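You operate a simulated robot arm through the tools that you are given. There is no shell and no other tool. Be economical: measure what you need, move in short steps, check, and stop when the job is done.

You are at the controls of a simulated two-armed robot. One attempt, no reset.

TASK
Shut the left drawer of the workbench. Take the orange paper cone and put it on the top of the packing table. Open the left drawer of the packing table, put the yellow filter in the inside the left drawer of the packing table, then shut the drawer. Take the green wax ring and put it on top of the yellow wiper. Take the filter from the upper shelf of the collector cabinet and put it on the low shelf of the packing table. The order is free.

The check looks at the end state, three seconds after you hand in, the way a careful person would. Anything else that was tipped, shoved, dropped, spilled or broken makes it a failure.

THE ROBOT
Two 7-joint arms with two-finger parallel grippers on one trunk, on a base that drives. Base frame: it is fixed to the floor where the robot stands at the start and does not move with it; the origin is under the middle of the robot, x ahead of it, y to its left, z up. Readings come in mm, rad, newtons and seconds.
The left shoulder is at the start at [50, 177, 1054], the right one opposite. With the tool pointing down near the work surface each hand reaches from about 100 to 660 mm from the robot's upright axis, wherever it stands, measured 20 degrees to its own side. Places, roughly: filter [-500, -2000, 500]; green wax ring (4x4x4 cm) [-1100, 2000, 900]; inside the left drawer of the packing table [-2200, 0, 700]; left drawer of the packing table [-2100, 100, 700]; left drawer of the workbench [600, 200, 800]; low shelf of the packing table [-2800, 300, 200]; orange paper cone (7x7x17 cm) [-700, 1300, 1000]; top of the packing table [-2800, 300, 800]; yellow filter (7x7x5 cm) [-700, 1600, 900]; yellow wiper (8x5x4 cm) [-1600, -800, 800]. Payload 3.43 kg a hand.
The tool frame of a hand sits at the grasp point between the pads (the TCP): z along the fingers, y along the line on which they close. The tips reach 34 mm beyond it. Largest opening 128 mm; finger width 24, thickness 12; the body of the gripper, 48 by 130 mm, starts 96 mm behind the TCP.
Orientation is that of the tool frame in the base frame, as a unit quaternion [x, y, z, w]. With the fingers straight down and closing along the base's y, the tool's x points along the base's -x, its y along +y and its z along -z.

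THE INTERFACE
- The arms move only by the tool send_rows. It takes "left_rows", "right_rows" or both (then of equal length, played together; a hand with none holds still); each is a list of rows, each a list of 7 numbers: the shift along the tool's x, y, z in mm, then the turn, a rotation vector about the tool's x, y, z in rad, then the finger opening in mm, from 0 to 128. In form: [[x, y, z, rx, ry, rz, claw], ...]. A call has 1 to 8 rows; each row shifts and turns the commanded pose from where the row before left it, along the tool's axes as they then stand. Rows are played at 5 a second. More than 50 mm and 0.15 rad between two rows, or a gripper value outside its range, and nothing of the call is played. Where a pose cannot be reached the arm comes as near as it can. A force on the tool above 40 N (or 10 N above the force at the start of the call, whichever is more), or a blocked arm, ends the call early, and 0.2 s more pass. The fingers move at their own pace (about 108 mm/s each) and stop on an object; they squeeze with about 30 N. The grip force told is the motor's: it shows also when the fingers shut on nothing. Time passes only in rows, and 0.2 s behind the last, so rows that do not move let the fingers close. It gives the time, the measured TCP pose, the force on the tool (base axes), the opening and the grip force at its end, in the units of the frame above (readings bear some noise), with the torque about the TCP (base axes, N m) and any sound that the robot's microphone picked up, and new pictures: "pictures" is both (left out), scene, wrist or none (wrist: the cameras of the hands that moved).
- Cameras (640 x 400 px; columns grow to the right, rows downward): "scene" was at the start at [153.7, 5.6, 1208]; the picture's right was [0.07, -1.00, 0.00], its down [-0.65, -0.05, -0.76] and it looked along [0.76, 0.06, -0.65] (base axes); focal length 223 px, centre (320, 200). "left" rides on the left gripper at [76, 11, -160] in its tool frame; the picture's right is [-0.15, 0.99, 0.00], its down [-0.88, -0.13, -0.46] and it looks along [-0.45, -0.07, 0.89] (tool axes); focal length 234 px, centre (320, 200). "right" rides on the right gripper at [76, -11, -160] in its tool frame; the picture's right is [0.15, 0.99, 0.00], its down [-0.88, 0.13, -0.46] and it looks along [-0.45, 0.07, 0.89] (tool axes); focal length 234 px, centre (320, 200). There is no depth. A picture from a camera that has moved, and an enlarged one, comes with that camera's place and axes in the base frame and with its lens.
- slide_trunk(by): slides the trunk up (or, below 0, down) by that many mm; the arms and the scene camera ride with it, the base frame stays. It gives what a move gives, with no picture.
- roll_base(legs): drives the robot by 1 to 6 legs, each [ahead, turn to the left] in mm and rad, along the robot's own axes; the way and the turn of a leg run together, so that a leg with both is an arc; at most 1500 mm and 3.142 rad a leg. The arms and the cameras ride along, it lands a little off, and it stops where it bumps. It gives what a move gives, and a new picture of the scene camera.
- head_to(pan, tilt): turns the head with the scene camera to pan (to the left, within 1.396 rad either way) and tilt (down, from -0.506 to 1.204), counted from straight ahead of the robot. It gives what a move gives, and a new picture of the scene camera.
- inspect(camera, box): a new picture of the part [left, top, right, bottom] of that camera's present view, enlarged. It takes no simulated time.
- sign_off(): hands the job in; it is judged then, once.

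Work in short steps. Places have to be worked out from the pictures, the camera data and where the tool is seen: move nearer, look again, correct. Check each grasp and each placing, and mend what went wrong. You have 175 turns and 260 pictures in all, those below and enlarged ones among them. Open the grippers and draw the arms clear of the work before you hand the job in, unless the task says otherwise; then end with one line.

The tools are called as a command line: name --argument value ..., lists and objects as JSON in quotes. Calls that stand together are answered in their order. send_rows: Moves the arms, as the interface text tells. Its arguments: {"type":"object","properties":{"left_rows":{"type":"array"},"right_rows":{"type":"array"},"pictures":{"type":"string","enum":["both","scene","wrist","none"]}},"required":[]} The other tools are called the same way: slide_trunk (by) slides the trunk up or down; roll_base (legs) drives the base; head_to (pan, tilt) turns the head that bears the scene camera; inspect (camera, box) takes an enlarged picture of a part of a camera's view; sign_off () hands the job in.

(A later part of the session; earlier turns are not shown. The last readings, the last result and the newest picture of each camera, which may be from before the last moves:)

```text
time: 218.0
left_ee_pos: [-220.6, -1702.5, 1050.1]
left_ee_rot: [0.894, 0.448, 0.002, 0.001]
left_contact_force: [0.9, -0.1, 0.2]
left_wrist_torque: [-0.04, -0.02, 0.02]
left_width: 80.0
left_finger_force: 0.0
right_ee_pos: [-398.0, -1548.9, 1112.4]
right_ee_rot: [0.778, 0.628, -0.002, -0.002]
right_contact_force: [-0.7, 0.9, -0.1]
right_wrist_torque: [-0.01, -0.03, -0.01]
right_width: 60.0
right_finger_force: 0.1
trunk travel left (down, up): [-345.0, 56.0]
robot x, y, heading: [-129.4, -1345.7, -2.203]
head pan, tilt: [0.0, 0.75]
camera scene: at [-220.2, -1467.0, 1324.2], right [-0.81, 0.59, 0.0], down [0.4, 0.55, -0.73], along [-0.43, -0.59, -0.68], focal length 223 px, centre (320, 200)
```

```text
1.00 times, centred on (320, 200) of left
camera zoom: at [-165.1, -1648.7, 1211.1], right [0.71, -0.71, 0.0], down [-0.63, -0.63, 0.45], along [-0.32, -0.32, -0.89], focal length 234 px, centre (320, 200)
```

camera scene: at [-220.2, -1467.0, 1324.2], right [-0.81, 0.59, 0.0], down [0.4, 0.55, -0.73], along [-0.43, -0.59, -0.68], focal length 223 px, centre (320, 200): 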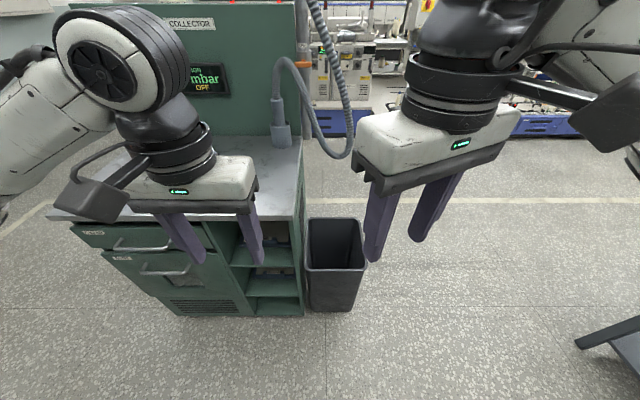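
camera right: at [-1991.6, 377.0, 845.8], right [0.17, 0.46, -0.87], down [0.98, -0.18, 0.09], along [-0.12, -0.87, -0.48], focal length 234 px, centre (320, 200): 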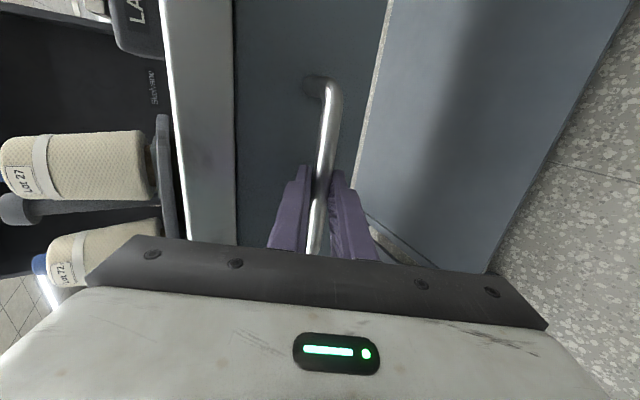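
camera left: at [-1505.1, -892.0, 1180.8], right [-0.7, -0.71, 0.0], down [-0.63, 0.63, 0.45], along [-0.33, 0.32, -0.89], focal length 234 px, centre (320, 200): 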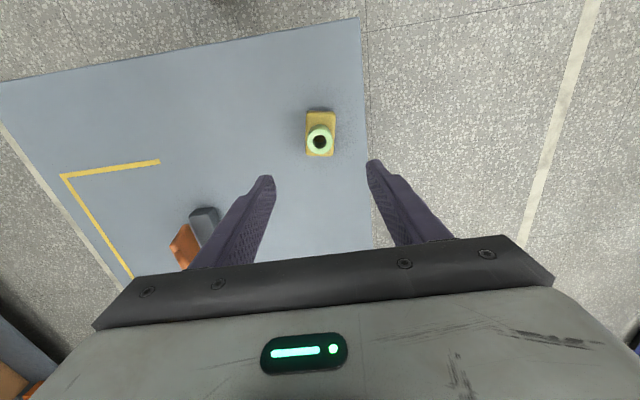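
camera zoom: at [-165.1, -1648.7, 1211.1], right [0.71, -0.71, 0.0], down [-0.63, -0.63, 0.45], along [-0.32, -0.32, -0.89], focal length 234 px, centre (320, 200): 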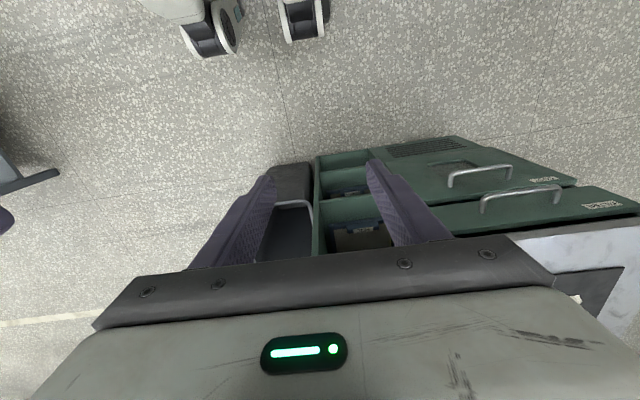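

The upper shelf holds a blue-framed filter labelled "FINE". I'll lower the trunk, back off slightly and move the left hand aside to see into the shelf head-on.

roll_base --legs '[[-250, 0]]'

slide_trunk --by -340

send_rows --left_rows '[[10, 45, 0, 0, 0, 0, 80], [10, 45, 0, 0, 0, 0, 80], [10, 45, 0, 0, 0, 0, 80], [10, 45, 0, 0, 0, 0, 80]]' --pictures "none"

head_to --pan 0.1 --tilt 0.45

inspect --camera "scene" --box '[200, 150, 400, 275]'

```text
time: 219.8
left_ee_pos: [-73.4, -1502.5, 1051.4]
left_ee_rot: [0.894, 0.449, 0.001, 0.001]
left_contact_force: [0.7, 0.2, 0.2]
left_wrist_torque: [-0.01, 0.01, -0.01]
left_width: 80.0
left_finger_force: 0.1
right_ee_pos: [-253.1, -1348.6, 1112.5]
right_ee_rot: [0.778, 0.628, -0.003, -0.002]
right_contact_force: [-0.3, 0.3, -0.2]
right_wrist_torque: [-0.01, -0.01, 0.01]
right_width: 59.8
right_finger_force: 0.1
trunk travel left (down, up): [-345.0, 56.0]
robot x, y, heading: [16.6, -1145.0, -2.199]
head pan, tilt: [0.0, 0.75]
camera scene: at [-73.6, -1266.7, 1324.3], right [-0.81, 0.59, 0.0], down [0.4, 0.55, -0.73], along [-0.43, -0.59, -0.68], focal length 223 px, centre (320, 200)
```

scene: 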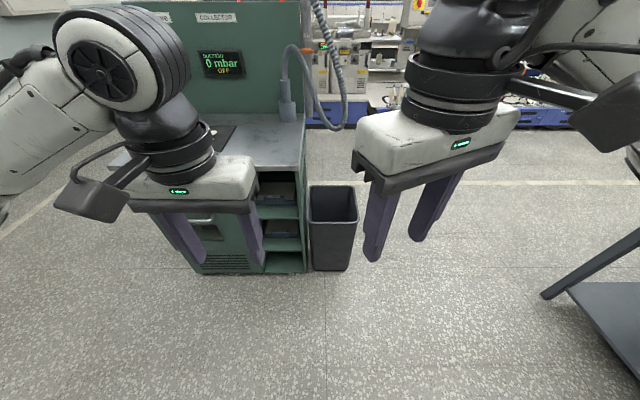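

```text
time: 223.2
left_ee_pos: [-72.0, -1503.4, 709.3]
left_ee_rot: [0.893, 0.449, 0.002, 0.002]
left_contact_force: [-0.1, 0.6, 0.6]
left_wrist_torque: [-0.01, -0.02, 0.0]
left_width: 80.0
left_finger_force: 0.0
right_ee_pos: [-252.1, -1349.0, 771.0]
right_ee_rot: [0.778, 0.629, -0.002, -0.003]
right_contact_force: [0.1, -0.7, 0.4]
right_wrist_torque: [-0.02, -0.03, 0.01]
right_width: 60.0
right_finger_force: 0.2
trunk travel left (down, up): [-5.0, 396.0]
robot x, y, heading: [18.1, -1146.9, -2.2]
head pan, tilt: [0.0, 0.75]
```

```text
time: 224.2
left_ee_pos: [95.3, -1579.2, 711.3]
left_ee_rot: [0.894, 0.449, 0.002, 0.001]
left_contact_force: [-0.1, -0.2, 0.4]
left_wrist_torque: [-0.02, -0.02, -0.04]
left_width: 80.1
left_finger_force: 0.1
right_ee_pos: [-253.6, -1348.0, 773.0]
right_ee_rot: [0.778, 0.628, -0.002, -0.003]
right_contact_force: [1.4, 0.1, -0.2]
right_wrist_torque: [0.01, -0.04, 0.01]
right_width: 60.0
right_finger_force: 0.1
trunk travel left (down, up): [-5.0, 396.0]
robot x, y, heading: [15.1, -1139.3, -2.203]
head pan, tilt: [0.0, 0.75]
```

```text
time: 225.0
left_ee_pos: [95.3, -1580.6, 710.0]
left_ee_rot: [0.893, 0.449, 0.001, 0.001]
left_contact_force: [-0.1, 0.2, -0.1]
left_wrist_torque: [0.0, -0.02, 0.01]
left_width: 79.9
left_finger_force: 0.0
right_ee_pos: [-252.7, -1348.7, 772.1]
right_ee_rot: [0.778, 0.628, -0.002, -0.003]
right_contact_force: [0.0, -0.4, 0.2]
right_wrist_torque: [0.02, -0.01, -0.01]
right_width: 60.1
right_finger_force: 0.0
trunk travel left (down, up): [-5.0, 396.0]
robot x, y, heading: [17.6, -1142.6, -2.2]
head pan, tilt: [0.099, 0.45]
camera scene: at [-71.7, -1279.5, 1010.5], right [-0.86, 0.51, 0.0], down [0.22, 0.38, -0.9], along [-0.46, -0.78, -0.44], focal length 223 px, centre (320, 200)
```

scene: 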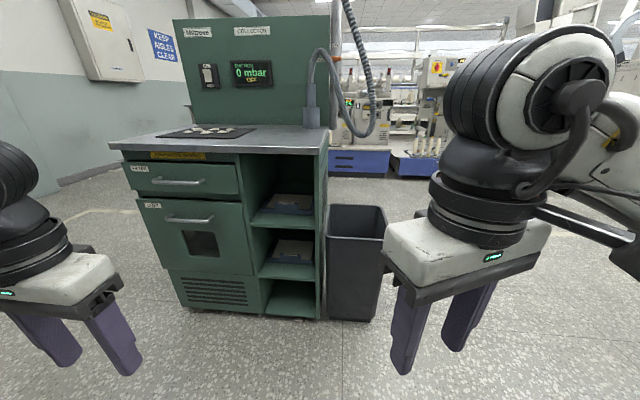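

```text
3.20 times, centred on (300, 212) of scene
camera zoom: at [-71.7, -1279.5, 1010.5], right [-0.86, 0.51, 0.0], down [0.22, 0.38, -0.9], along [-0.46, -0.78, -0.44], focal length 712 px, centre (384, 160)
```

zoom: 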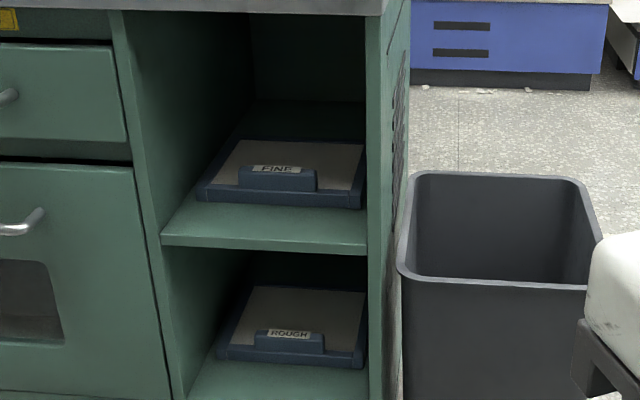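

The target is a flat cassette, about 210×160×20 mm, with a raised "FINE" handle block, lying on the upper shelf at z≈560. The plan is to drag it partly out by the block with a horizontal gripper, then pinch it from the front. First I'll set the right hand's yaw, extend, and lower.

send_rows --right_rows '[[0, 0, 0, 0, 0, 0.14, 60], [0, 0, 0, 0, 0, 0.14, 60], [0, 0, 0, 0, 0, 0.14, 60], [-35, 0, 35, 0, 0, 0, 60], [-35, 0, 35, 0, 0, 0, 60], [-35, 0, 35, 0, 0, 0, 60], [-35, 0, 35, 0, 0, 0, 60]]' --pictures "none"

send_rows --right_rows '[[0, 0, 0, 0, -0.15, 0, 100], [0, 0, 0, 0, -0.15, 0, 100], [0, 0, 0, 0, -0.15, 0, 100], [0, 0, 0, 0, -0.15, 0, 100], [0, 0, 0, 0, -0.15, 0, 100], [0, 0, 0, 0, -0.15, 0, 100], [0, 0, 0, 0, -0.15, 0, 100]]' --pictures "both"

```text
time: 226.6
left_ee_pos: [94.6, -1579.9, 710.8]
left_ee_rot: [0.894, 0.449, 0.002, 0.001]
left_contact_force: [0.9, 0.7, 0.9]
left_wrist_torque: [0.0, -0.03, 0.01]
left_width: 80.0
left_finger_force: 0.0
right_ee_pos: [-336.6, -1462.4, 632.2]
right_ee_rot: [0.892, 0.452, -0.003, -0.001]
right_contact_force: [0.7, 0.1, -0.2]
right_wrist_torque: [-0.01, 0.02, 0.01]
right_width: 59.9
right_finger_force: 0.0
trunk travel left (down, up): [-5.0, 396.0]
robot x, y, heading: [13.6, -1140.3, -2.2]
head pan, tilt: [0.099, 0.45]
```

```text
time: 228.2
left_ee_pos: [95.5, -1580.4, 710.8]
left_ee_rot: [0.894, 0.448, 0.002, 0.0]
left_contact_force: [0.1, 0.5, -0.4]
left_wrist_torque: [0.02, -0.01, -0.01]
left_width: 79.8
left_finger_force: 0.0
right_ee_pos: [-336.9, -1461.0, 634.3]
right_ee_rot: [0.77, 0.393, -0.449, 0.226]
right_contact_force: [0.1, 0.4, 0.4]
right_wrist_torque: [0.01, -0.03, -0.01]
right_width: 100.1
right_finger_force: 0.0
trunk travel left (down, up): [-5.0, 396.0]
robot x, y, heading: [15.9, -1140.2, -2.202]
head pan, tilt: [0.099, 0.45]
camera scene: at [-71.6, -1279.6, 1010.6], right [-0.86, 0.51, 0.0], down [0.22, 0.38, -0.9], along [-0.46, -0.78, -0.44], focal length 223 px, centre (320, 200)
camera right: at [-240.7, -1313.6, 646.0], right [0.84, -0.53, -0.13], down [0.09, -0.11, 0.99], along [-0.54, -0.84, -0.05], focal length 234 px, centre (320, 200)
```

scene: 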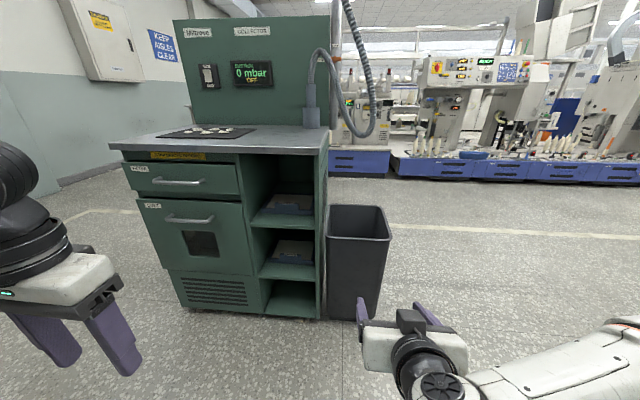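
right: 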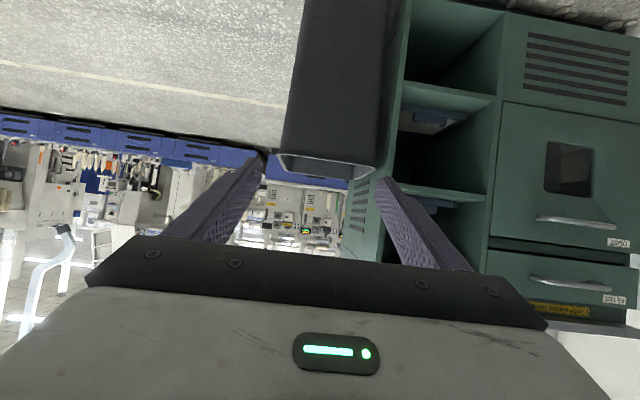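

The horizontal orientation works. I'll finish the pitch to near level, then shift the base so the hand lines up with the shelf bay.

send_rows --right_rows '[[0, 0, 0, 0, -0.15, 0, 100], [0, 0, 0, 0, -0.15, 0, 100], [0, 0, 0, 0, -0.15, 0, 100]]' --pictures "none"

roll_base --legs '[[0, 0.848], [420, 0], [0, -0.845]]'

inspect --camera "right" --box '[0, 0, 640, 400]'

```text
time: 229.0
left_ee_pos: [95.0, -1580.5, 710.5]
left_ee_rot: [0.893, 0.449, 0.001, 0.002]
left_contact_force: [-0.7, -1.5, -0.2]
left_wrist_torque: [0.0, 0.01, 0.0]
left_width: 80.1
left_finger_force: 0.0
right_ee_pos: [-327.6, -1465.3, 639.3]
right_ee_rot: [0.652, 0.331, -0.611, 0.305]
right_contact_force: [-1.0, 0.7, -0.1]
right_wrist_torque: [-0.01, 0.01, 0.01]
right_width: 100.1
right_finger_force: 0.0
right hand out of reach, approached as far as the arm can: row 3
trunk travel left (down, up): [-5.0, 396.0]
robot x, y, heading: [17.3, -1146.7, -2.199]
head pan, tilt: [0.099, 0.45]
```

```text
time: 235.9
left_ee_pos: [186.4, -1986.2, 709.9]
left_ee_rot: [0.893, 0.45, 0.001, 0.001]
left_contact_force: [-0.3, 0.7, 0.2]
left_wrist_torque: [0.04, 0.01, -0.04]
left_width: 79.9
left_finger_force: 0.2
right_ee_pos: [-236.9, -1872.8, 638.8]
right_ee_rot: [0.651, 0.333, -0.609, 0.307]
right_contact_force: [-0.6, -1.5, 0.7]
right_wrist_torque: [0.0, -0.01, 0.01]
right_width: 100.1
right_finger_force: 0.1
trunk travel left (down, up): [-5.0, 396.0]
robot x, y, heading: [111.1, -1549.0, -2.199]
head pan, tilt: [0.099, 0.45]
camera scene: at [19.1, -1686.3, 1010.6], right [-0.86, 0.5, 0.0], down [0.22, 0.38, -0.9], along [-0.45, -0.78, -0.44], focal length 223 px, centre (320, 200)
```

scene: 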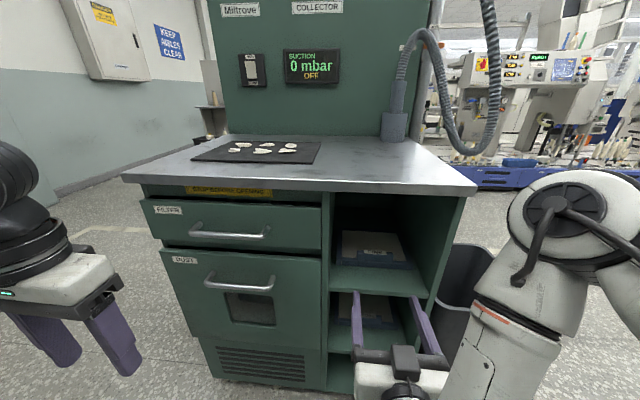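

```text
1.00 times, centred on (320, 200) of right
camera zoom: at [-147.5, -1733.9, 575.2], right [0.8, -0.58, -0.15], down [0.34, 0.24, 0.91], along [-0.49, -0.78, 0.39], focal length 234 px, centre (320, 200)
```

zoom: 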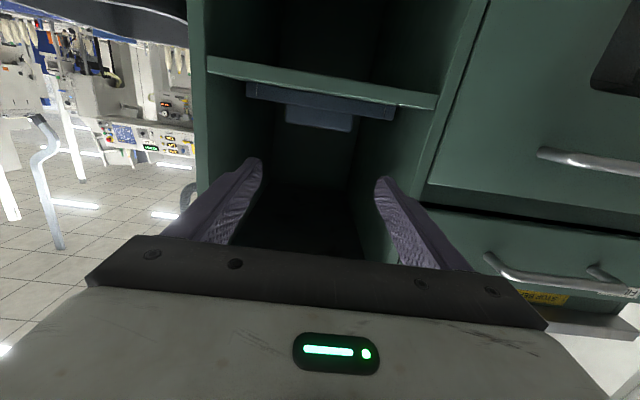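

The hand is in front of the bay. The block is at about [-357, -2025, 600], ~95 mm wide. I'll open fully, align height, and advance 100 mm.

send_rows --right_rows '[[25, -7, 0, 0, 0, 0, 127], [0, 0, 35, 0, 0, 0, 127], [0, 0, 35, 0, 0, 0, 127], [0, 0, 30, 0, 0, 0, 127]]' --pictures "both"

inspect --camera "scene" --box '[300, 190, 492, 310]'

```text
time: 236.9
left_ee_pos: [186.2, -1986.1, 710.1]
left_ee_rot: [0.893, 0.45, 0.001, 0.001]
left_contact_force: [0.0, -0.1, -0.6]
left_wrist_torque: [0.02, -0.03, 0.01]
left_width: 80.1
left_finger_force: 0.0
right_ee_pos: [-265.3, -1963.8, 633.7]
right_ee_rot: [0.654, 0.332, -0.609, 0.304]
right_contact_force: [-0.1, -0.6, -0.3]
right_wrist_torque: [0.0, 0.0, -0.02]
right_width: 126.9
right_finger_force: 0.0
right hand out of reach, approached as far as the arm can: row 1, 2, 3, 4
trunk travel left (down, up): [-5.0, 396.0]
robot x, y, heading: [109.1, -1550.1, -2.201]
head pan, tilt: [0.099, 0.45]
camera scene: at [19.1, -1686.3, 1010.6], right [-0.86, 0.5, 0.0], down [0.22, 0.38, -0.9], along [-0.45, -0.78, -0.44], focal length 223 px, centre (320, 200)
camera right: at [-176.1, -1824.7, 570.1], right [0.8, -0.58, -0.15], down [0.34, 0.23, 0.91], along [-0.49, -0.78, 0.38], focal length 234 px, centre (320, 200)
```

scene: 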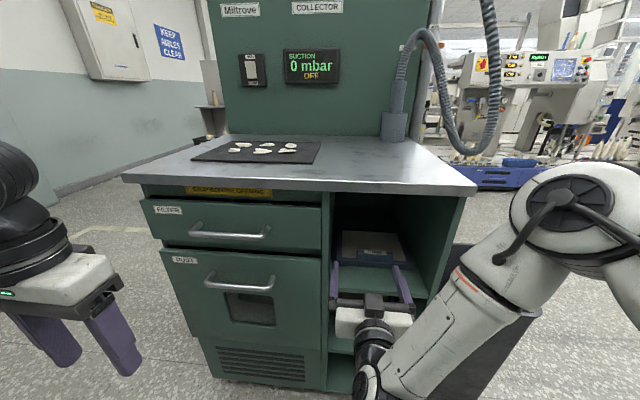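
right: 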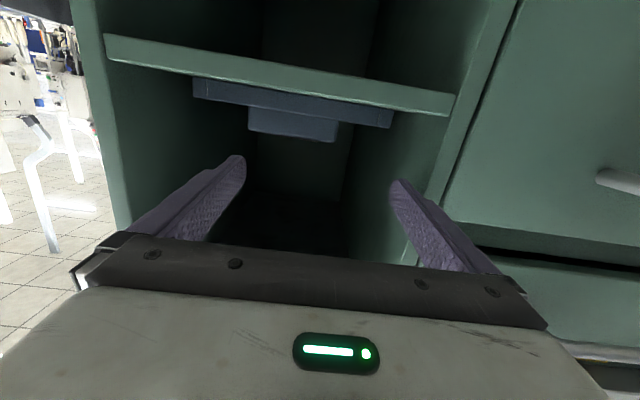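

```text
3.33 times, centred on (396, 250) of scene
camera zoom: at [19.1, -1686.3, 1010.6], right [-0.86, 0.5, 0.0], down [0.22, 0.38, -0.9], along [-0.45, -0.78, -0.44], focal length 742 px, centre (67, 33)
```

zoom: 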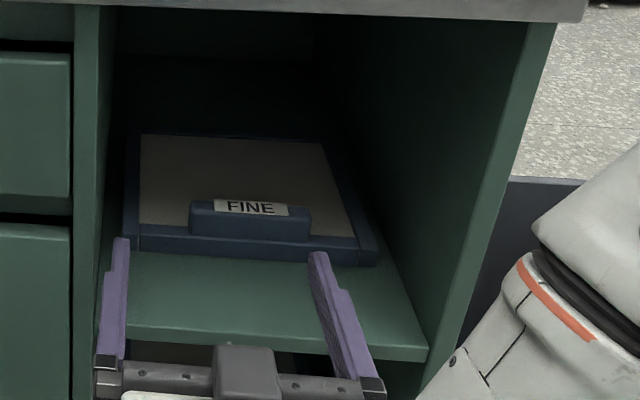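

The arm is folded too much here; a longer, straighter reach should allow a level hand. I'll back the base 130 mm and re-extend.

roll_base --legs '[[-130, 0]]'

send_rows --right_rows '[[0, 0, 40, 0, 0, 0, 127], [0, 0, 40, 0, 0, 0, 127], [15, 0, 0, 0, 0, 0, 127], [15, 0, 0, 0, 0, 0, 127]]' --pictures "wrist"

```text
time: 238.2
left_ee_pos: [262.5, -1881.1, 711.0]
left_ee_rot: [0.893, 0.449, 0.002, 0.0]
left_contact_force: [-0.7, -0.8, -0.4]
left_wrist_torque: [0.05, 0.0, -0.01]
left_width: 79.9
left_finger_force: 0.1
right_ee_pos: [-188.5, -1858.1, 633.5]
right_ee_rot: [0.653, 0.33, -0.61, 0.303]
right_contact_force: [-0.1, 0.9, 0.2]
right_wrist_torque: [0.01, -0.03, 0.01]
right_width: 127.1
right_finger_force: 0.1
trunk travel left (down, up): [-5.0, 396.0]
robot x, y, heading: [185.1, -1443.6, -2.202]
head pan, tilt: [0.099, 0.45]
camera scene: at [95.4, -1581.2, 1010.6], right [-0.86, 0.5, 0.0], down [0.22, 0.38, -0.9], along [-0.45, -0.78, -0.44], focal length 223 px, centre (320, 200)
```

scene: 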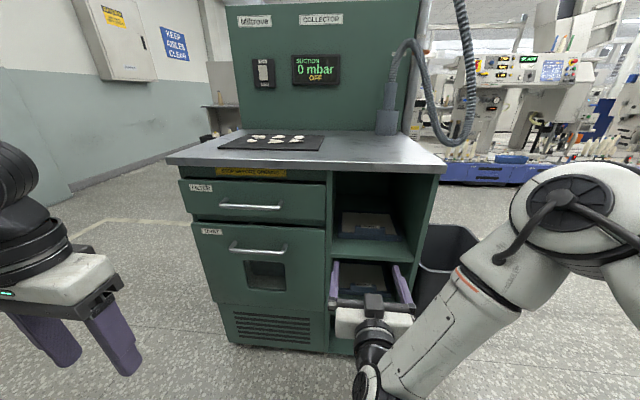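

```text
time: 239.2
left_ee_pos: [262.9, -1881.2, 712.0]
left_ee_rot: [0.893, 0.45, 0.002, 0.001]
left_contact_force: [-0.4, 0.0, -0.6]
left_wrist_torque: [-0.02, -0.01, -0.02]
left_width: 80.2
left_finger_force: 0.0
right_ee_pos: [-209.1, -1929.9, 617.7]
right_ee_rot: [0.656, 0.329, -0.61, 0.301]
right_contact_force: [0.0, -0.5, 0.3]
right_wrist_torque: [-0.02, 0.04, 0.02]
right_width: 126.9
right_finger_force: 0.0
right hand out of reach, approached as far as the arm can: row 1, 2, 3, 4
trunk travel left (down, up): [-5.0, 396.0]
robot x, y, heading: [184.4, -1446.0, -2.195]
head pan, tilt: [0.099, 0.45]
camera right: at [-118.7, -1792.4, 555.2], right [0.8, -0.59, -0.15], down [0.34, 0.23, 0.91], along [-0.5, -0.78, 0.38], focal length 234 px, centre (320, 200)
```

right: 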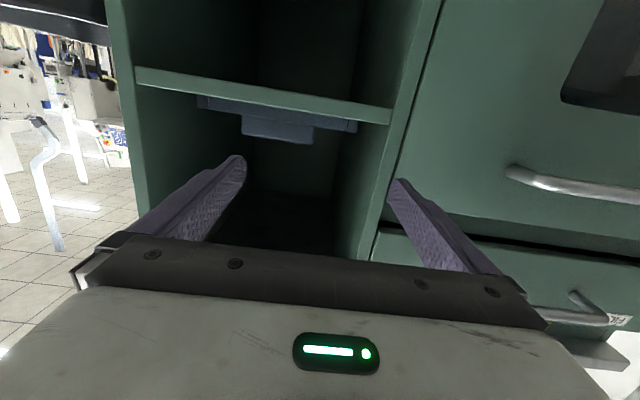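

The hand drifts inward, so it's happier further to its own side. I'll retract it, shift the base left so the block lies ~215 mm to the right, and retry.

send_rows --right_rows '[[0, 0, -40, 0, 0, 0, 127], [0, -20, -40, 0, 0, 0, 127], [0, -20, -40, 0, 0, 0, 127], [0, -20, -40, 0, 0, 0, 127]]' --pictures "none"

roll_base --legs '[[0, 0.69], [191, 0], [0, -0.69]]'

inspect --camera "right" --box '[0, 0, 640, 400]'

```text
time: 240.2
left_ee_pos: [261.9, -1881.0, 710.7]
left_ee_rot: [0.893, 0.45, 0.002, 0.002]
left_contact_force: [0.5, -0.1, 0.4]
left_wrist_torque: [0.0, -0.01, -0.01]
left_width: 80.1
left_finger_force: 0.2
right_ee_pos: [-158.9, -1767.4, 631.3]
right_ee_rot: [0.655, 0.33, -0.609, 0.302]
right_contact_force: [-1.1, -0.1, 0.0]
right_wrist_torque: [-0.01, 0.01, 0.01]
right_width: 126.7
right_finger_force: 0.1
trunk travel left (down, up): [-5.0, 396.0]
robot x, y, heading: [183.1, -1442.1, -2.197]
head pan, tilt: [0.099, 0.45]
```

```text
time: 245.4
left_ee_pos: [272.1, -2070.1, 710.5]
left_ee_rot: [0.893, 0.45, 0.002, 0.002]
left_contact_force: [-0.1, 0.2, -0.1]
left_wrist_torque: [0.02, 0.01, -0.01]
left_width: 80.1
left_finger_force: 0.0
right_ee_pos: [-148.3, -1957.3, 631.4]
right_ee_rot: [0.655, 0.33, -0.609, 0.302]
right_contact_force: [0.6, 0.0, -0.6]
right_wrist_torque: [0.02, -0.01, 0.02]
right_width: 127.2
right_finger_force: 0.1
trunk travel left (down, up): [-5.0, 396.0]
robot x, y, heading: [195.7, -1634.3, -2.196]
head pan, tilt: [0.099, 0.45]
camera scene: at [105.9, -1770.8, 1010.6], right [-0.86, 0.5, 0.0], down [0.22, 0.38, -0.9], along [-0.45, -0.78, -0.44], focal length 223 px, centre (320, 200)
```

scene: 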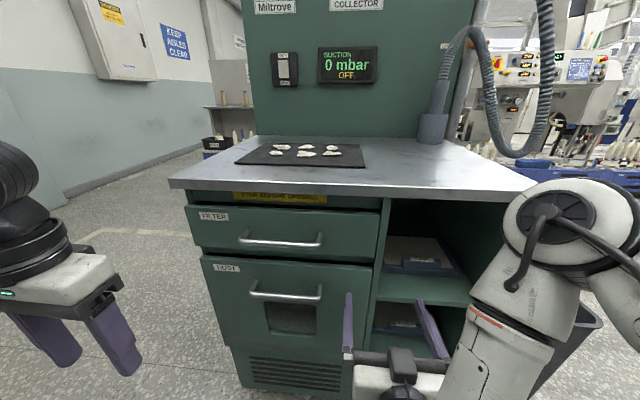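

```text
1.00 times, centred on (320, 200) of right
camera zoom: at [-58.6, -1819.2, 568.2], right [0.8, -0.58, -0.15], down [0.34, 0.23, 0.91], along [-0.5, -0.78, 0.38], focal length 234 px, centre (320, 200)
```

zoom: 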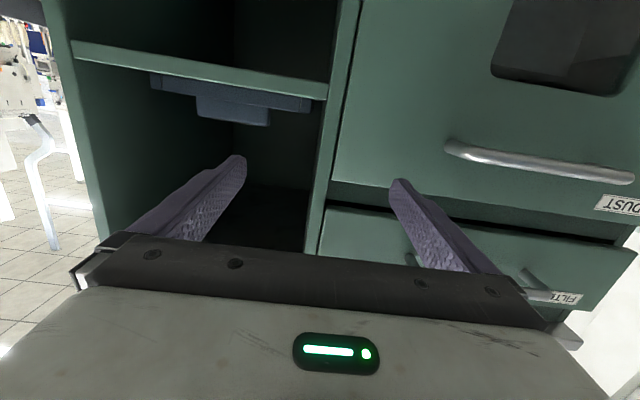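

The block re-measures at [-352, -2027, 603]. I'll shift the hand right by ~124 mm and down.

send_rows --right_rows '[[0, -42, 0, 0, 0, 0, 127], [0, -42, 0, 0, 0, 0, 127], [0, -40, 0, 0, 0, 0, 127], [15, 0, 0, 0, 0, 0, 127], [13, 0, 0, 0, 0, 0, 127]]' --pictures "both"

```text
time: 246.6
left_ee_pos: [273.4, -2070.7, 710.9]
left_ee_rot: [0.893, 0.45, 0.001, 0.001]
left_contact_force: [0.5, 0.1, -0.8]
left_wrist_torque: [0.0, 0.01, -0.02]
left_width: 80.1
left_finger_force: 0.1
right_ee_pos: [-164.2, -1934.3, 665.7]
right_ee_rot: [0.657, 0.331, -0.608, 0.301]
right_contact_force: [-0.1, -0.2, 0.4]
right_wrist_torque: [0.02, -0.01, 0.0]
right_width: 127.3
right_finger_force: 0.0
right hand out of reach, approached as far as the arm can: row 1, 2, 3, 4, 5
trunk travel left (down, up): [-5.0, 396.0]
robot x, y, heading: [193.2, -1635.9, -2.199]
head pan, tilt: [0.099, 0.45]
camera scene: at [105.9, -1770.8, 1010.6], right [-0.86, 0.5, 0.0], down [0.22, 0.38, -0.9], along [-0.45, -0.78, -0.44], focal length 223 px, centre (320, 200)
camera right: at [-73.5, -1795.0, 602.8], right [0.8, -0.58, -0.15], down [0.34, 0.23, 0.91], along [-0.5, -0.78, 0.38], focal length 234 px, centre (320, 200)
```

scene: 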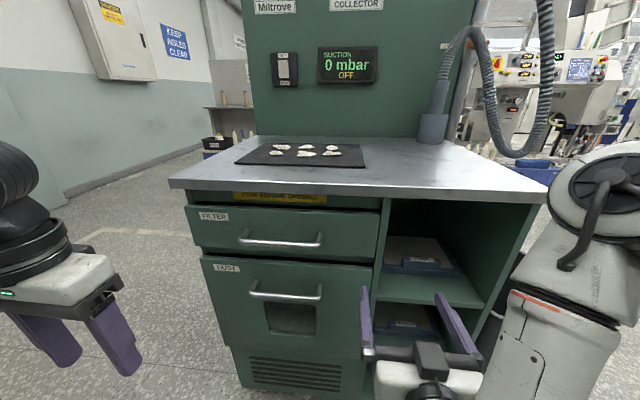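
right: 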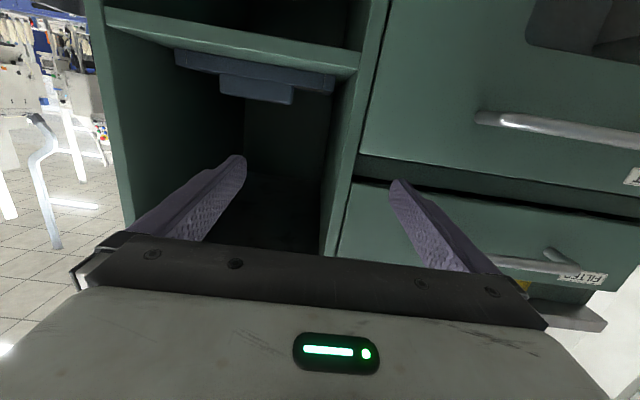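

Reachability for this pose lies more toward the body's centre. I'll reposition so the block is straight ahead.

roll_base --legs '[[0, -1.48], [235, 0], [0, 1.48]]'

send_rows --right_rows '[[0, 30, 0, 0, 0, 0, 127], [0, 30, 0, 0, 0, 0, 127], [0, 30, 0, 0, 0, 0, 127], [0, 0, 30, 0, 0, 0, 127], [30, 0, 0, 0, 0, 0, 127], [30, 0, 0, 0, 0, 0, 127]]' --pictures "both"

```text
time: 249.3
left_ee_pos: [-90.2, -1977.0, 711.0]
left_ee_rot: [0.999, 0.039, 0.005, 0.005]
left_contact_force: [1.1, 0.5, 0.3]
left_wrist_torque: [-0.02, -0.03, -0.01]
left_width: 79.9
left_finger_force: 0.0
right_ee_pos: [-259.6, -1538.3, 666.0]
right_ee_rot: [0.735, 0.013, -0.678, 0.007]
right_contact_force: [0.5, -0.4, -0.5]
right_wrist_torque: [0.0, -0.02, 0.01]
right_width: 127.2
right_finger_force: 0.2
trunk travel left (down, up): [-5.0, 396.0]
robot x, y, heading: [198.5, -1628.9, -3.091]
head pan, tilt: [0.099, 0.45]
stopped in leg 1: the robot was blocked; the commanded pose is now the measured one
camera scene: at [37.6, -1648.8, 1011.5], right [-0.15, 0.99, 0.0], down [0.43, 0.06, -0.9], along [-0.89, -0.14, -0.43], focal length 223 px, centre (320, 200)
```

scene: 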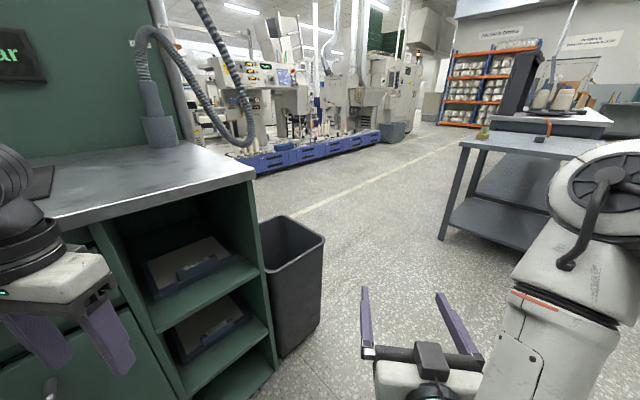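

```text
time: 250.7
left_ee_pos: [-89.6, -1976.7, 710.8]
left_ee_rot: [0.999, 0.039, 0.004, 0.007]
left_contact_force: [-0.3, -0.2, -0.1]
left_wrist_torque: [0.02, 0.04, -0.01]
left_width: 79.9
left_finger_force: 0.1
right_ee_pos: [-282.0, -1628.1, 603.4]
right_ee_rot: [0.733, 0.013, -0.68, 0.008]
right_contact_force: [0.5, 0.1, -0.2]
right_wrist_torque: [0.0, -0.01, -0.01]
right_width: 127.0
right_finger_force: 0.1
trunk travel left (down, up): [-5.0, 396.0]
robot x, y, heading: [195.3, -1631.0, -3.091]
head pan, tilt: [0.099, 0.45]
camera scene: at [38.5, -1648.6, 1011.1], right [-0.15, 0.99, 0.0], down [0.43, 0.06, -0.9], along [-0.89, -0.13, -0.43], focal length 223 px, centre (320, 200)
camera right: at [-116.9, -1613.2, 541.4], right [0.04, -0.99, -0.15], down [0.39, -0.13, 0.91], along [-0.92, -0.1, 0.38], focal length 234 px, centre (320, 200)
```

scene: 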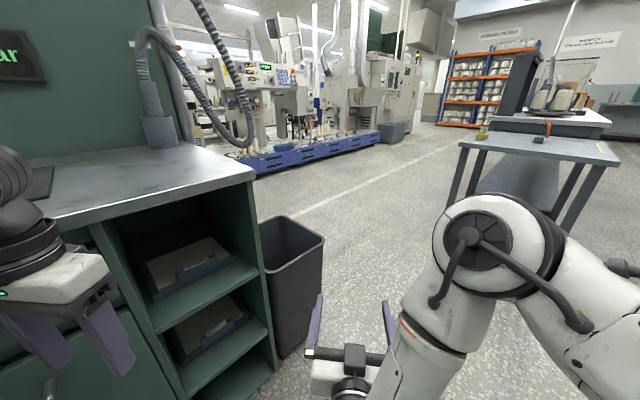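
right: 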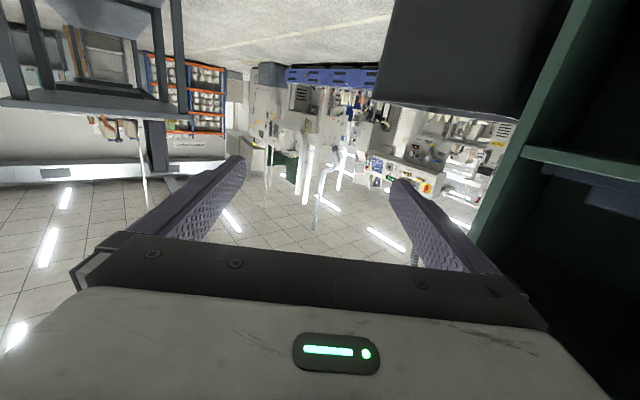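

The turn was blocked, likely by the left hand nearing the cabinet. I'll back away first, tuck the left hand in, then turn.

roll_base --legs '[[0, 0.25], [-200, 0]]'

send_rows --left_rows '[[20, -40, -20, 0, 0, 0, 80], [20, -40, -20, 0, 0, 0, 80], [0, -40, -20, 0, 0, 0, 80], [0, -30, -20, 0, 0, 0, 80]]' --pictures "scene"

```text
time: 253.2
left_ee_pos: [192.2, -1979.7, 710.0]
left_ee_rot: [0.987, 0.161, 0.007, 0.005]
left_contact_force: [-0.4, 1.3, -0.9]
left_wrist_torque: [0.0, -0.02, 0.04]
left_width: 80.0
left_finger_force: 0.0
right_ee_pos: [-78.3, -1689.6, 601.9]
right_ee_rot: [0.728, 0.103, -0.672, 0.09]
right_contact_force: [-0.4, -0.2, 0.4]
right_wrist_torque: [-0.01, -0.01, 0.06]
right_width: 126.8
right_finger_force: 0.1
trunk travel left (down, up): [-5.0, 396.0]
robot x, y, heading: [387.5, -1570.8, -2.841]
head pan, tilt: [0.099, 0.45]
camera scene: at [234.7, -1630.2, 1010.6], right [-0.39, 0.92, 0.0], down [0.4, 0.17, -0.9], along [-0.83, -0.35, -0.44], focal length 223 px, centre (320, 200)
```

scene: 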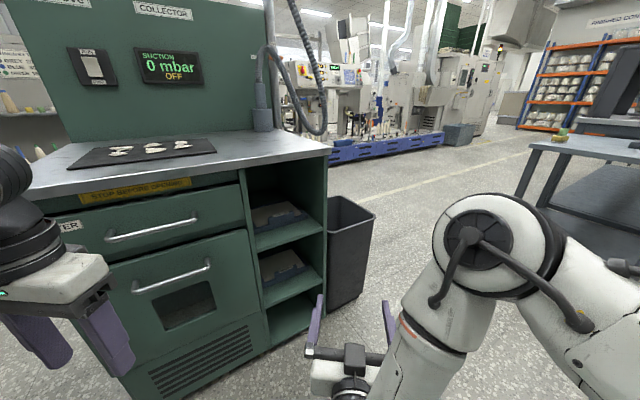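

```text
time: 254.2
left_ee_pos: [182.3, -1823.4, 787.7]
left_ee_rot: [0.987, 0.162, 0.008, 0.005]
left_contact_force: [0.6, 0.5, -0.5]
left_wrist_torque: [0.02, 0.04, -0.01]
left_width: 79.9
left_finger_force: 0.1
right_ee_pos: [-78.3, -1688.3, 603.5]
right_ee_rot: [0.728, 0.104, -0.672, 0.091]
right_contact_force: [0.4, 0.3, -1.2]
right_wrist_torque: [0.0, -0.01, -0.02]
right_width: 127.1
right_finger_force: 0.1
trunk travel left (down, up): [-5.0, 396.0]
robot x, y, heading: [386.6, -1570.2, -2.845]
head pan, tilt: [0.099, 0.45]
camera scene: at [234.8, -1630.3, 1010.6], right [-0.39, 0.92, 0.0], down [0.4, 0.17, -0.9], along [-0.83, -0.35, -0.44], focal length 223 px, centre (320, 200)
```

scene: 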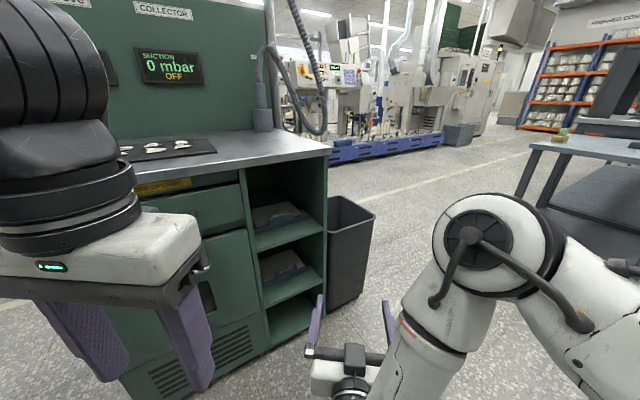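

I'll drive so the bay ends up straight ahead of me.

roll_base --legs '[[0, -0.53], [379, 0], [0, 1.175]]'

inspect --camera "right" --box '[0, 0, 640, 400]'

```text
time: 258.9
left_ee_pos: [-264.6, -1628.1, 790.8]
left_ee_rot: [0.999, -0.049, 0.0, 0.013]
left_contact_force: [0.4, 0.2, 0.0]
left_wrist_torque: [0.02, 0.01, 0.01]
left_width: 80.3
left_finger_force: 0.0
right_ee_pos: [-459.2, -1414.1, 604.7]
right_ee_rot: [0.732, -0.04, -0.679, -0.036]
right_contact_force: [0.4, -0.9, 0.7]
right_wrist_torque: [0.0, -0.02, -0.01]
right_width: 126.8
right_finger_force: 0.0
trunk travel left (down, up): [-5.0, 396.0]
robot x, y, heading: [12.2, -1482.0, 3.046]
head pan, tilt: [0.099, 0.45]
stopped in leg 3: the robot was blocked; the commanded pose is now the measured one
camera scene: at [-145.4, -1469.8, 1011.3], right [0.0, 1.0, -0.01], down [0.43, -0.01, -0.9], along [-0.9, 0.0, -0.43], focal length 223 px, centre (320, 200)
```

scene: 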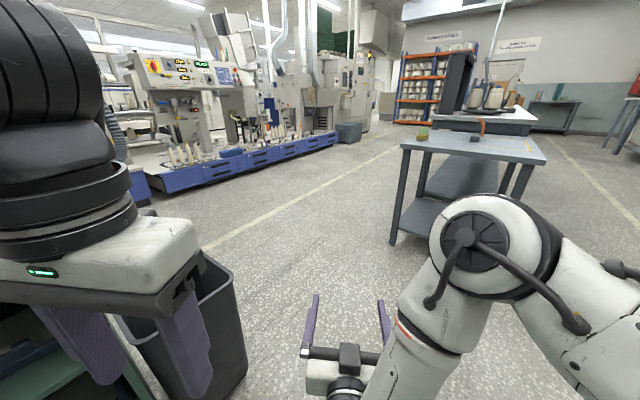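

```text
1.00 times, centred on (320, 200) of right
camera zoom: at [-294.5, -1421.8, 541.5], right [-0.1, -0.98, -0.15], down [0.37, -0.17, 0.91], along [-0.92, 0.03, 0.38], focal length 234 px, centre (320, 200)
```

zoom: 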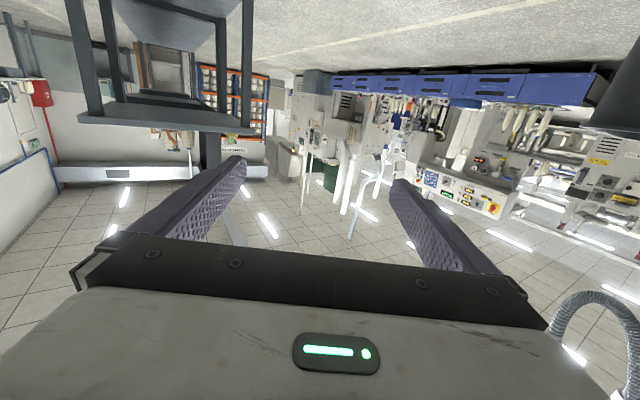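

Blocked again on the left turn. I need to see what touches, so I'll look through the left wrist and pan left.

inspect --camera "left" --box '[0, 0, 640, 400]'

head_to --pan 1.2 --tilt 0.8

```text
1.00 times, centred on (320, 200) of left
camera zoom: at [-190.3, -1643.8, 951.6], right [-0.24, -0.97, 0.03], down [-0.86, 0.23, 0.45], along [-0.44, 0.09, -0.89], focal length 234 px, centre (320, 200)
```

zoom: 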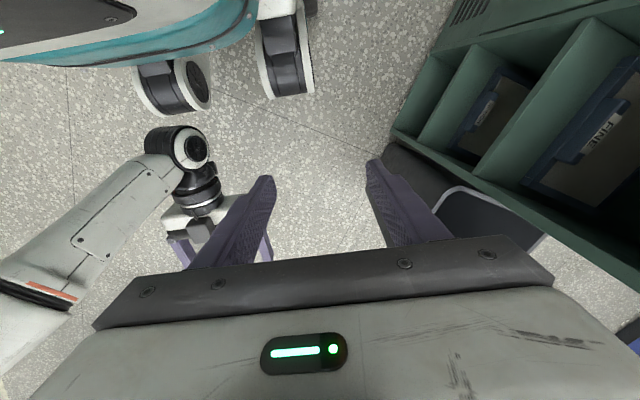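

```text
time: 260.3
left_ee_pos: [-266.3, -1629.5, 790.7]
left_ee_rot: [0.999, -0.048, 0.001, 0.013]
left_contact_force: [0.2, 0.1, 0.1]
left_wrist_torque: [0.02, -0.01, 0.0]
left_width: 80.1
left_finger_force: 0.1
right_ee_pos: [-460.6, -1413.7, 604.8]
right_ee_rot: [0.733, -0.04, -0.678, -0.037]
right_contact_force: [0.3, 0.3, 0.5]
right_wrist_torque: [-0.01, 0.03, -0.03]
right_width: 127.1
right_finger_force: 0.0
trunk travel left (down, up): [-5.0, 396.0]
robot x, y, heading: [11.9, -1483.8, 3.044]
head pan, tilt: [1.201, 0.799]
camera scene: at [-89.6, -1542.2, 981.3], right [-0.89, 0.45, 0.0], down [0.32, 0.63, -0.7], along [-0.32, -0.63, -0.71], focal length 223 px, centre (320, 200)
```

scene: 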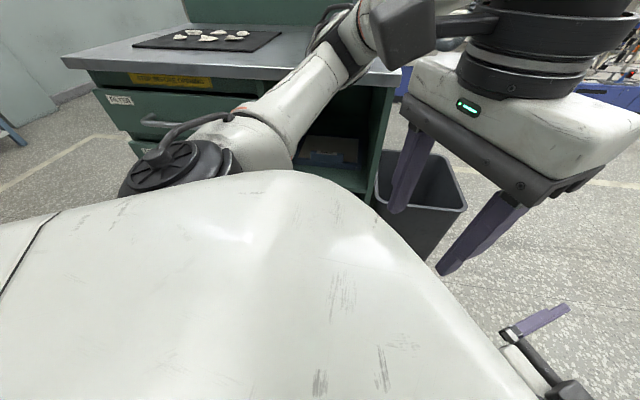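

The left elbow touches the counter edge. I'll turn away to the right, move out 260 mm, turn fully around there, then come straight back in.

roll_base --legs '[[0, -2.1], [270, 0], [0, -3.13]]'

head_to --pan 0.0 --tilt 0.5

```text
time: 274.5
left_ee_pos: [163.5, -1581.6, 788.0]
left_ee_rot: [0.886, 0.463, 0.008, 0.006]
left_contact_force: [-0.3, -0.5, -1.1]
left_wrist_torque: [-0.03, -0.01, 0.01]
left_width: 79.9
left_finger_force: 0.1
right_ee_pos: [-122.0, -1643.7, 602.2]
right_ee_rot: [0.654, 0.338, -0.604, 0.306]
right_contact_force: [-0.5, 0.0, -0.4]
right_wrist_torque: [0.0, -0.03, 0.03]
right_width: 126.7
right_finger_force: 0.1
trunk travel left (down, up): [-5.0, 396.0]
robot x, y, heading: [168.4, -1262.0, -2.183]
head pan, tilt: [1.201, 0.799]
camera scene: at [173.4, -1386.1, 980.2], right [-0.83, -0.56, 0.0], down [-0.4, 0.6, -0.7], along [0.39, -0.58, -0.72], focal length 223 px, centre (320, 200)
```

scene: 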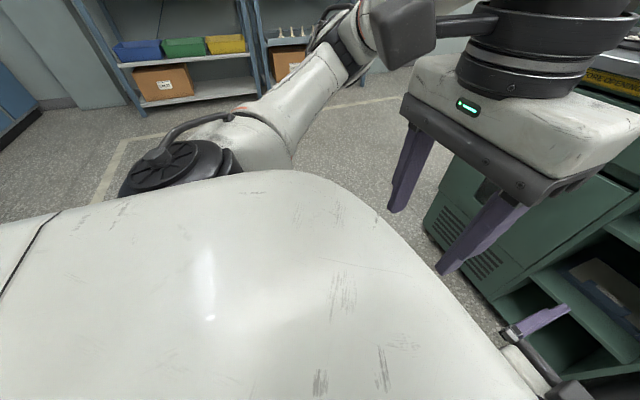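

```text
time: 275.9
left_ee_pos: [162.8, -1582.0, 788.6]
left_ee_rot: [0.886, 0.463, 0.008, 0.006]
left_contact_force: [-0.4, -0.8, 0.9]
left_wrist_torque: [-0.02, 0.01, -0.01]
left_width: 80.0
left_finger_force: 0.2
right_ee_pos: [-122.9, -1642.4, 604.0]
right_ee_rot: [0.654, 0.337, -0.605, 0.306]
right_contact_force: [0.0, 0.6, -0.8]
right_wrist_torque: [-0.01, 0.01, 0.03]
right_width: 127.0
right_finger_force: 0.0
trunk travel left (down, up): [-5.0, 396.0]
robot x, y, heading: [168.6, -1259.8, -2.182]
head pan, tilt: [0.0, 0.499]
camera scene: at [76.4, -1393.7, 1006.1], right [-0.82, 0.57, 0.0], down [0.27, 0.39, -0.88], along [-0.5, -0.72, -0.48], focal length 223 px, centre (320, 200)
```

scene: 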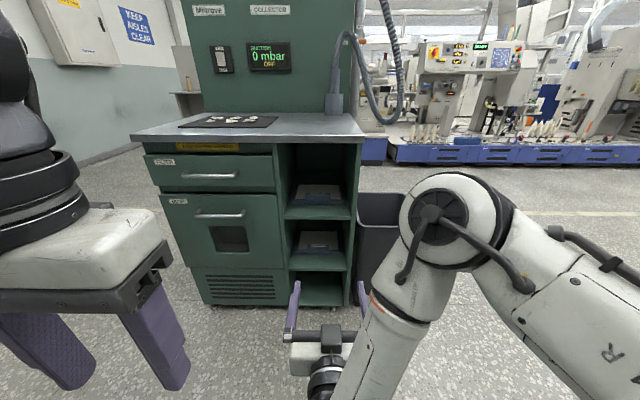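

Now I'm square to the cabinet with the bay ahead. I'll drive in 270 mm and look through the wrist.

roll_base --legs '[[0, -0.018], [270, 0]]'

send_rows --right_rows '[[0, 38, 0, 0, 0, 0, 127], [0, 0, 30, 0, 0, 0, 127]]' --pictures "both"

```text
time: 278.2
left_ee_pos: [-2.0, -1800.1, 787.1]
left_ee_rot: [0.89, 0.455, 0.009, 0.006]
left_contact_force: [0.1, -0.2, 0.3]
left_wrist_torque: [0.0, 0.01, -0.01]
left_width: 79.9
left_finger_force: 0.1
right_ee_pos: [-286.6, -1856.1, 603.1]
right_ee_rot: [0.656, 0.332, -0.607, 0.301]
right_contact_force: [0.6, 0.6, 0.1]
right_wrist_torque: [-0.02, 0.0, 0.02]
right_width: 127.0
right_finger_force: 0.0
trunk travel left (down, up): [-5.0, 396.0]
robot x, y, heading: [13.1, -1480.8, -2.198]
head pan, tilt: [0.0, 0.499]
camera scene: at [-84.8, -1610.7, 1006.1], right [-0.81, 0.59, 0.0], down [0.28, 0.39, -0.88], along [-0.52, -0.71, -0.48], focal length 223 px, centre (320, 200)
```

scene: 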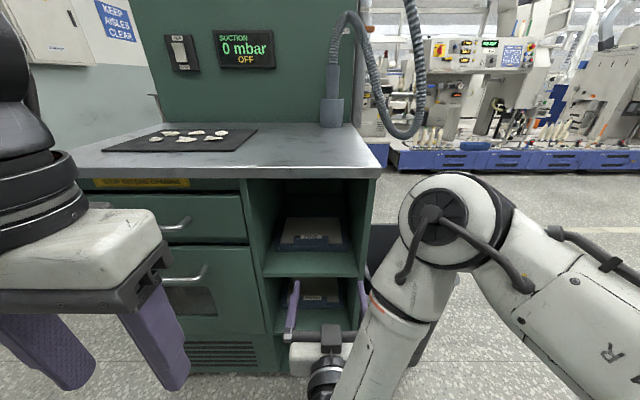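

```text
time: 278.8
left_ee_pos: [0.0, -1800.1, 788.3]
left_ee_rot: [0.89, 0.456, 0.008, 0.005]
left_contact_force: [0.9, 0.3, 0.5]
left_wrist_torque: [0.02, 0.01, 0.0]
left_width: 80.0
left_finger_force: 0.0
right_ee_pos: [-298.7, -1901.7, 601.8]
right_ee_rot: [0.667, 0.311, -0.612, 0.289]
right_contact_force: [-0.4, 0.3, 0.0]
right_wrist_torque: [-0.01, 0.06, 0.04]
right_width: 127.2
right_finger_force: 0.1
trunk travel left (down, up): [-5.0, 396.0]
robot x, y, heading: [9.8, -1478.5, -2.202]
head pan, tilt: [0.0, 0.499]
camera scene: at [-84.8, -1610.7, 1006.1], right [-0.81, 0.59, 0.0], down [0.28, 0.39, -0.88], along [-0.52, -0.71, -0.48], focal length 223 px, centre (320, 200)
camera right: at [-200.3, -1767.1, 539.7], right [0.77, -0.62, -0.14], down [0.34, 0.21, 0.92], along [-0.54, -0.75, 0.38], focal length 234 px, centre (320, 200)
```

scene: 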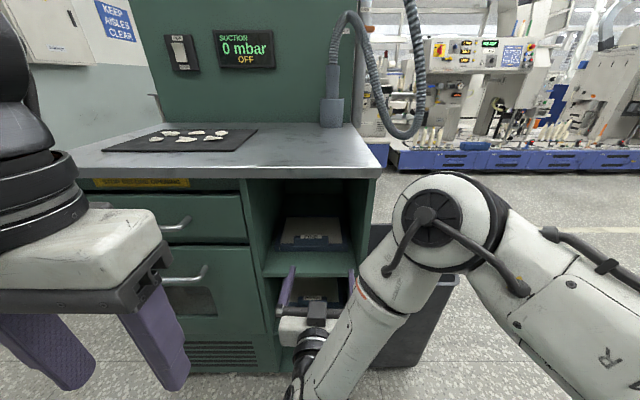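
right: 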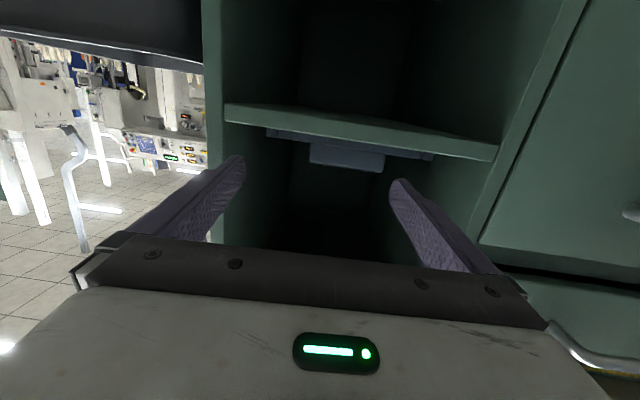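

The block consistently measures at [-355, -2025, 600]. I'll shift 35 mm left, correct the small yaw, and advance 70 mm.

send_rows --right_rows '[[-4, 18, 0, -0.032, 0, 0, 127], [-4, 17, 0, -0.032, 0, 0, 127], [0, 0, 35, 0, 0, 0, 127], [0, 0, 30, 0, 0, 0, 127]]' --pictures "both"

```text
time: 279.8
left_ee_pos: [-1.5, -1800.8, 787.7]
left_ee_rot: [0.89, 0.455, 0.008, 0.005]
left_contact_force: [-0.5, 0.2, -0.1]
left_wrist_torque: [0.03, -0.01, -0.02]
left_width: 80.2
left_finger_force: 0.0
right_ee_pos: [-295.3, -1980.0, 605.9]
right_ee_rot: [0.65, 0.34, -0.6, 0.319]
right_contact_force: [0.6, -0.5, 0.0]
right_wrist_torque: [-0.04, -0.01, -0.02]
right_width: 127.1
right_finger_force: 0.1
trunk travel left (down, up): [-5.0, 396.0]
robot x, y, heading: [8.7, -1477.7, -2.198]
head pan, tilt: [0.0, 0.499]
camera scene: at [-84.8, -1610.8, 1006.1], right [-0.81, 0.59, 0.0], down [0.28, 0.39, -0.88], along [-0.52, -0.71, -0.48], focal length 223 px, centre (320, 200)
camera right: at [-210.0, -1837.7, 544.1], right [0.82, -0.55, -0.14], down [0.32, 0.25, 0.91], along [-0.47, -0.8, 0.38], focal length 234 px, centre (320, 200)
```

scene: 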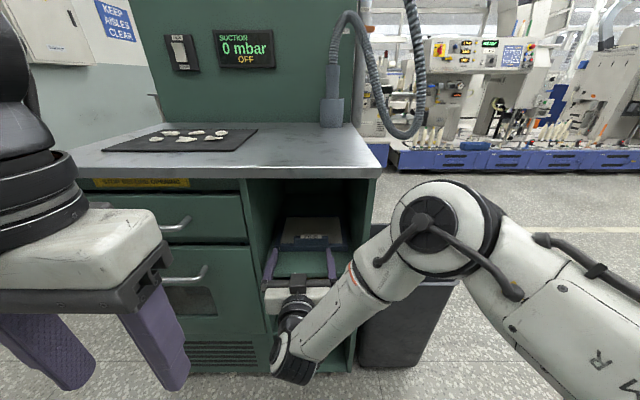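
right: 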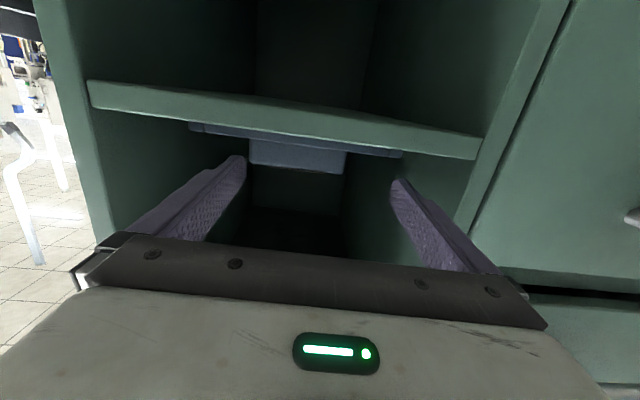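

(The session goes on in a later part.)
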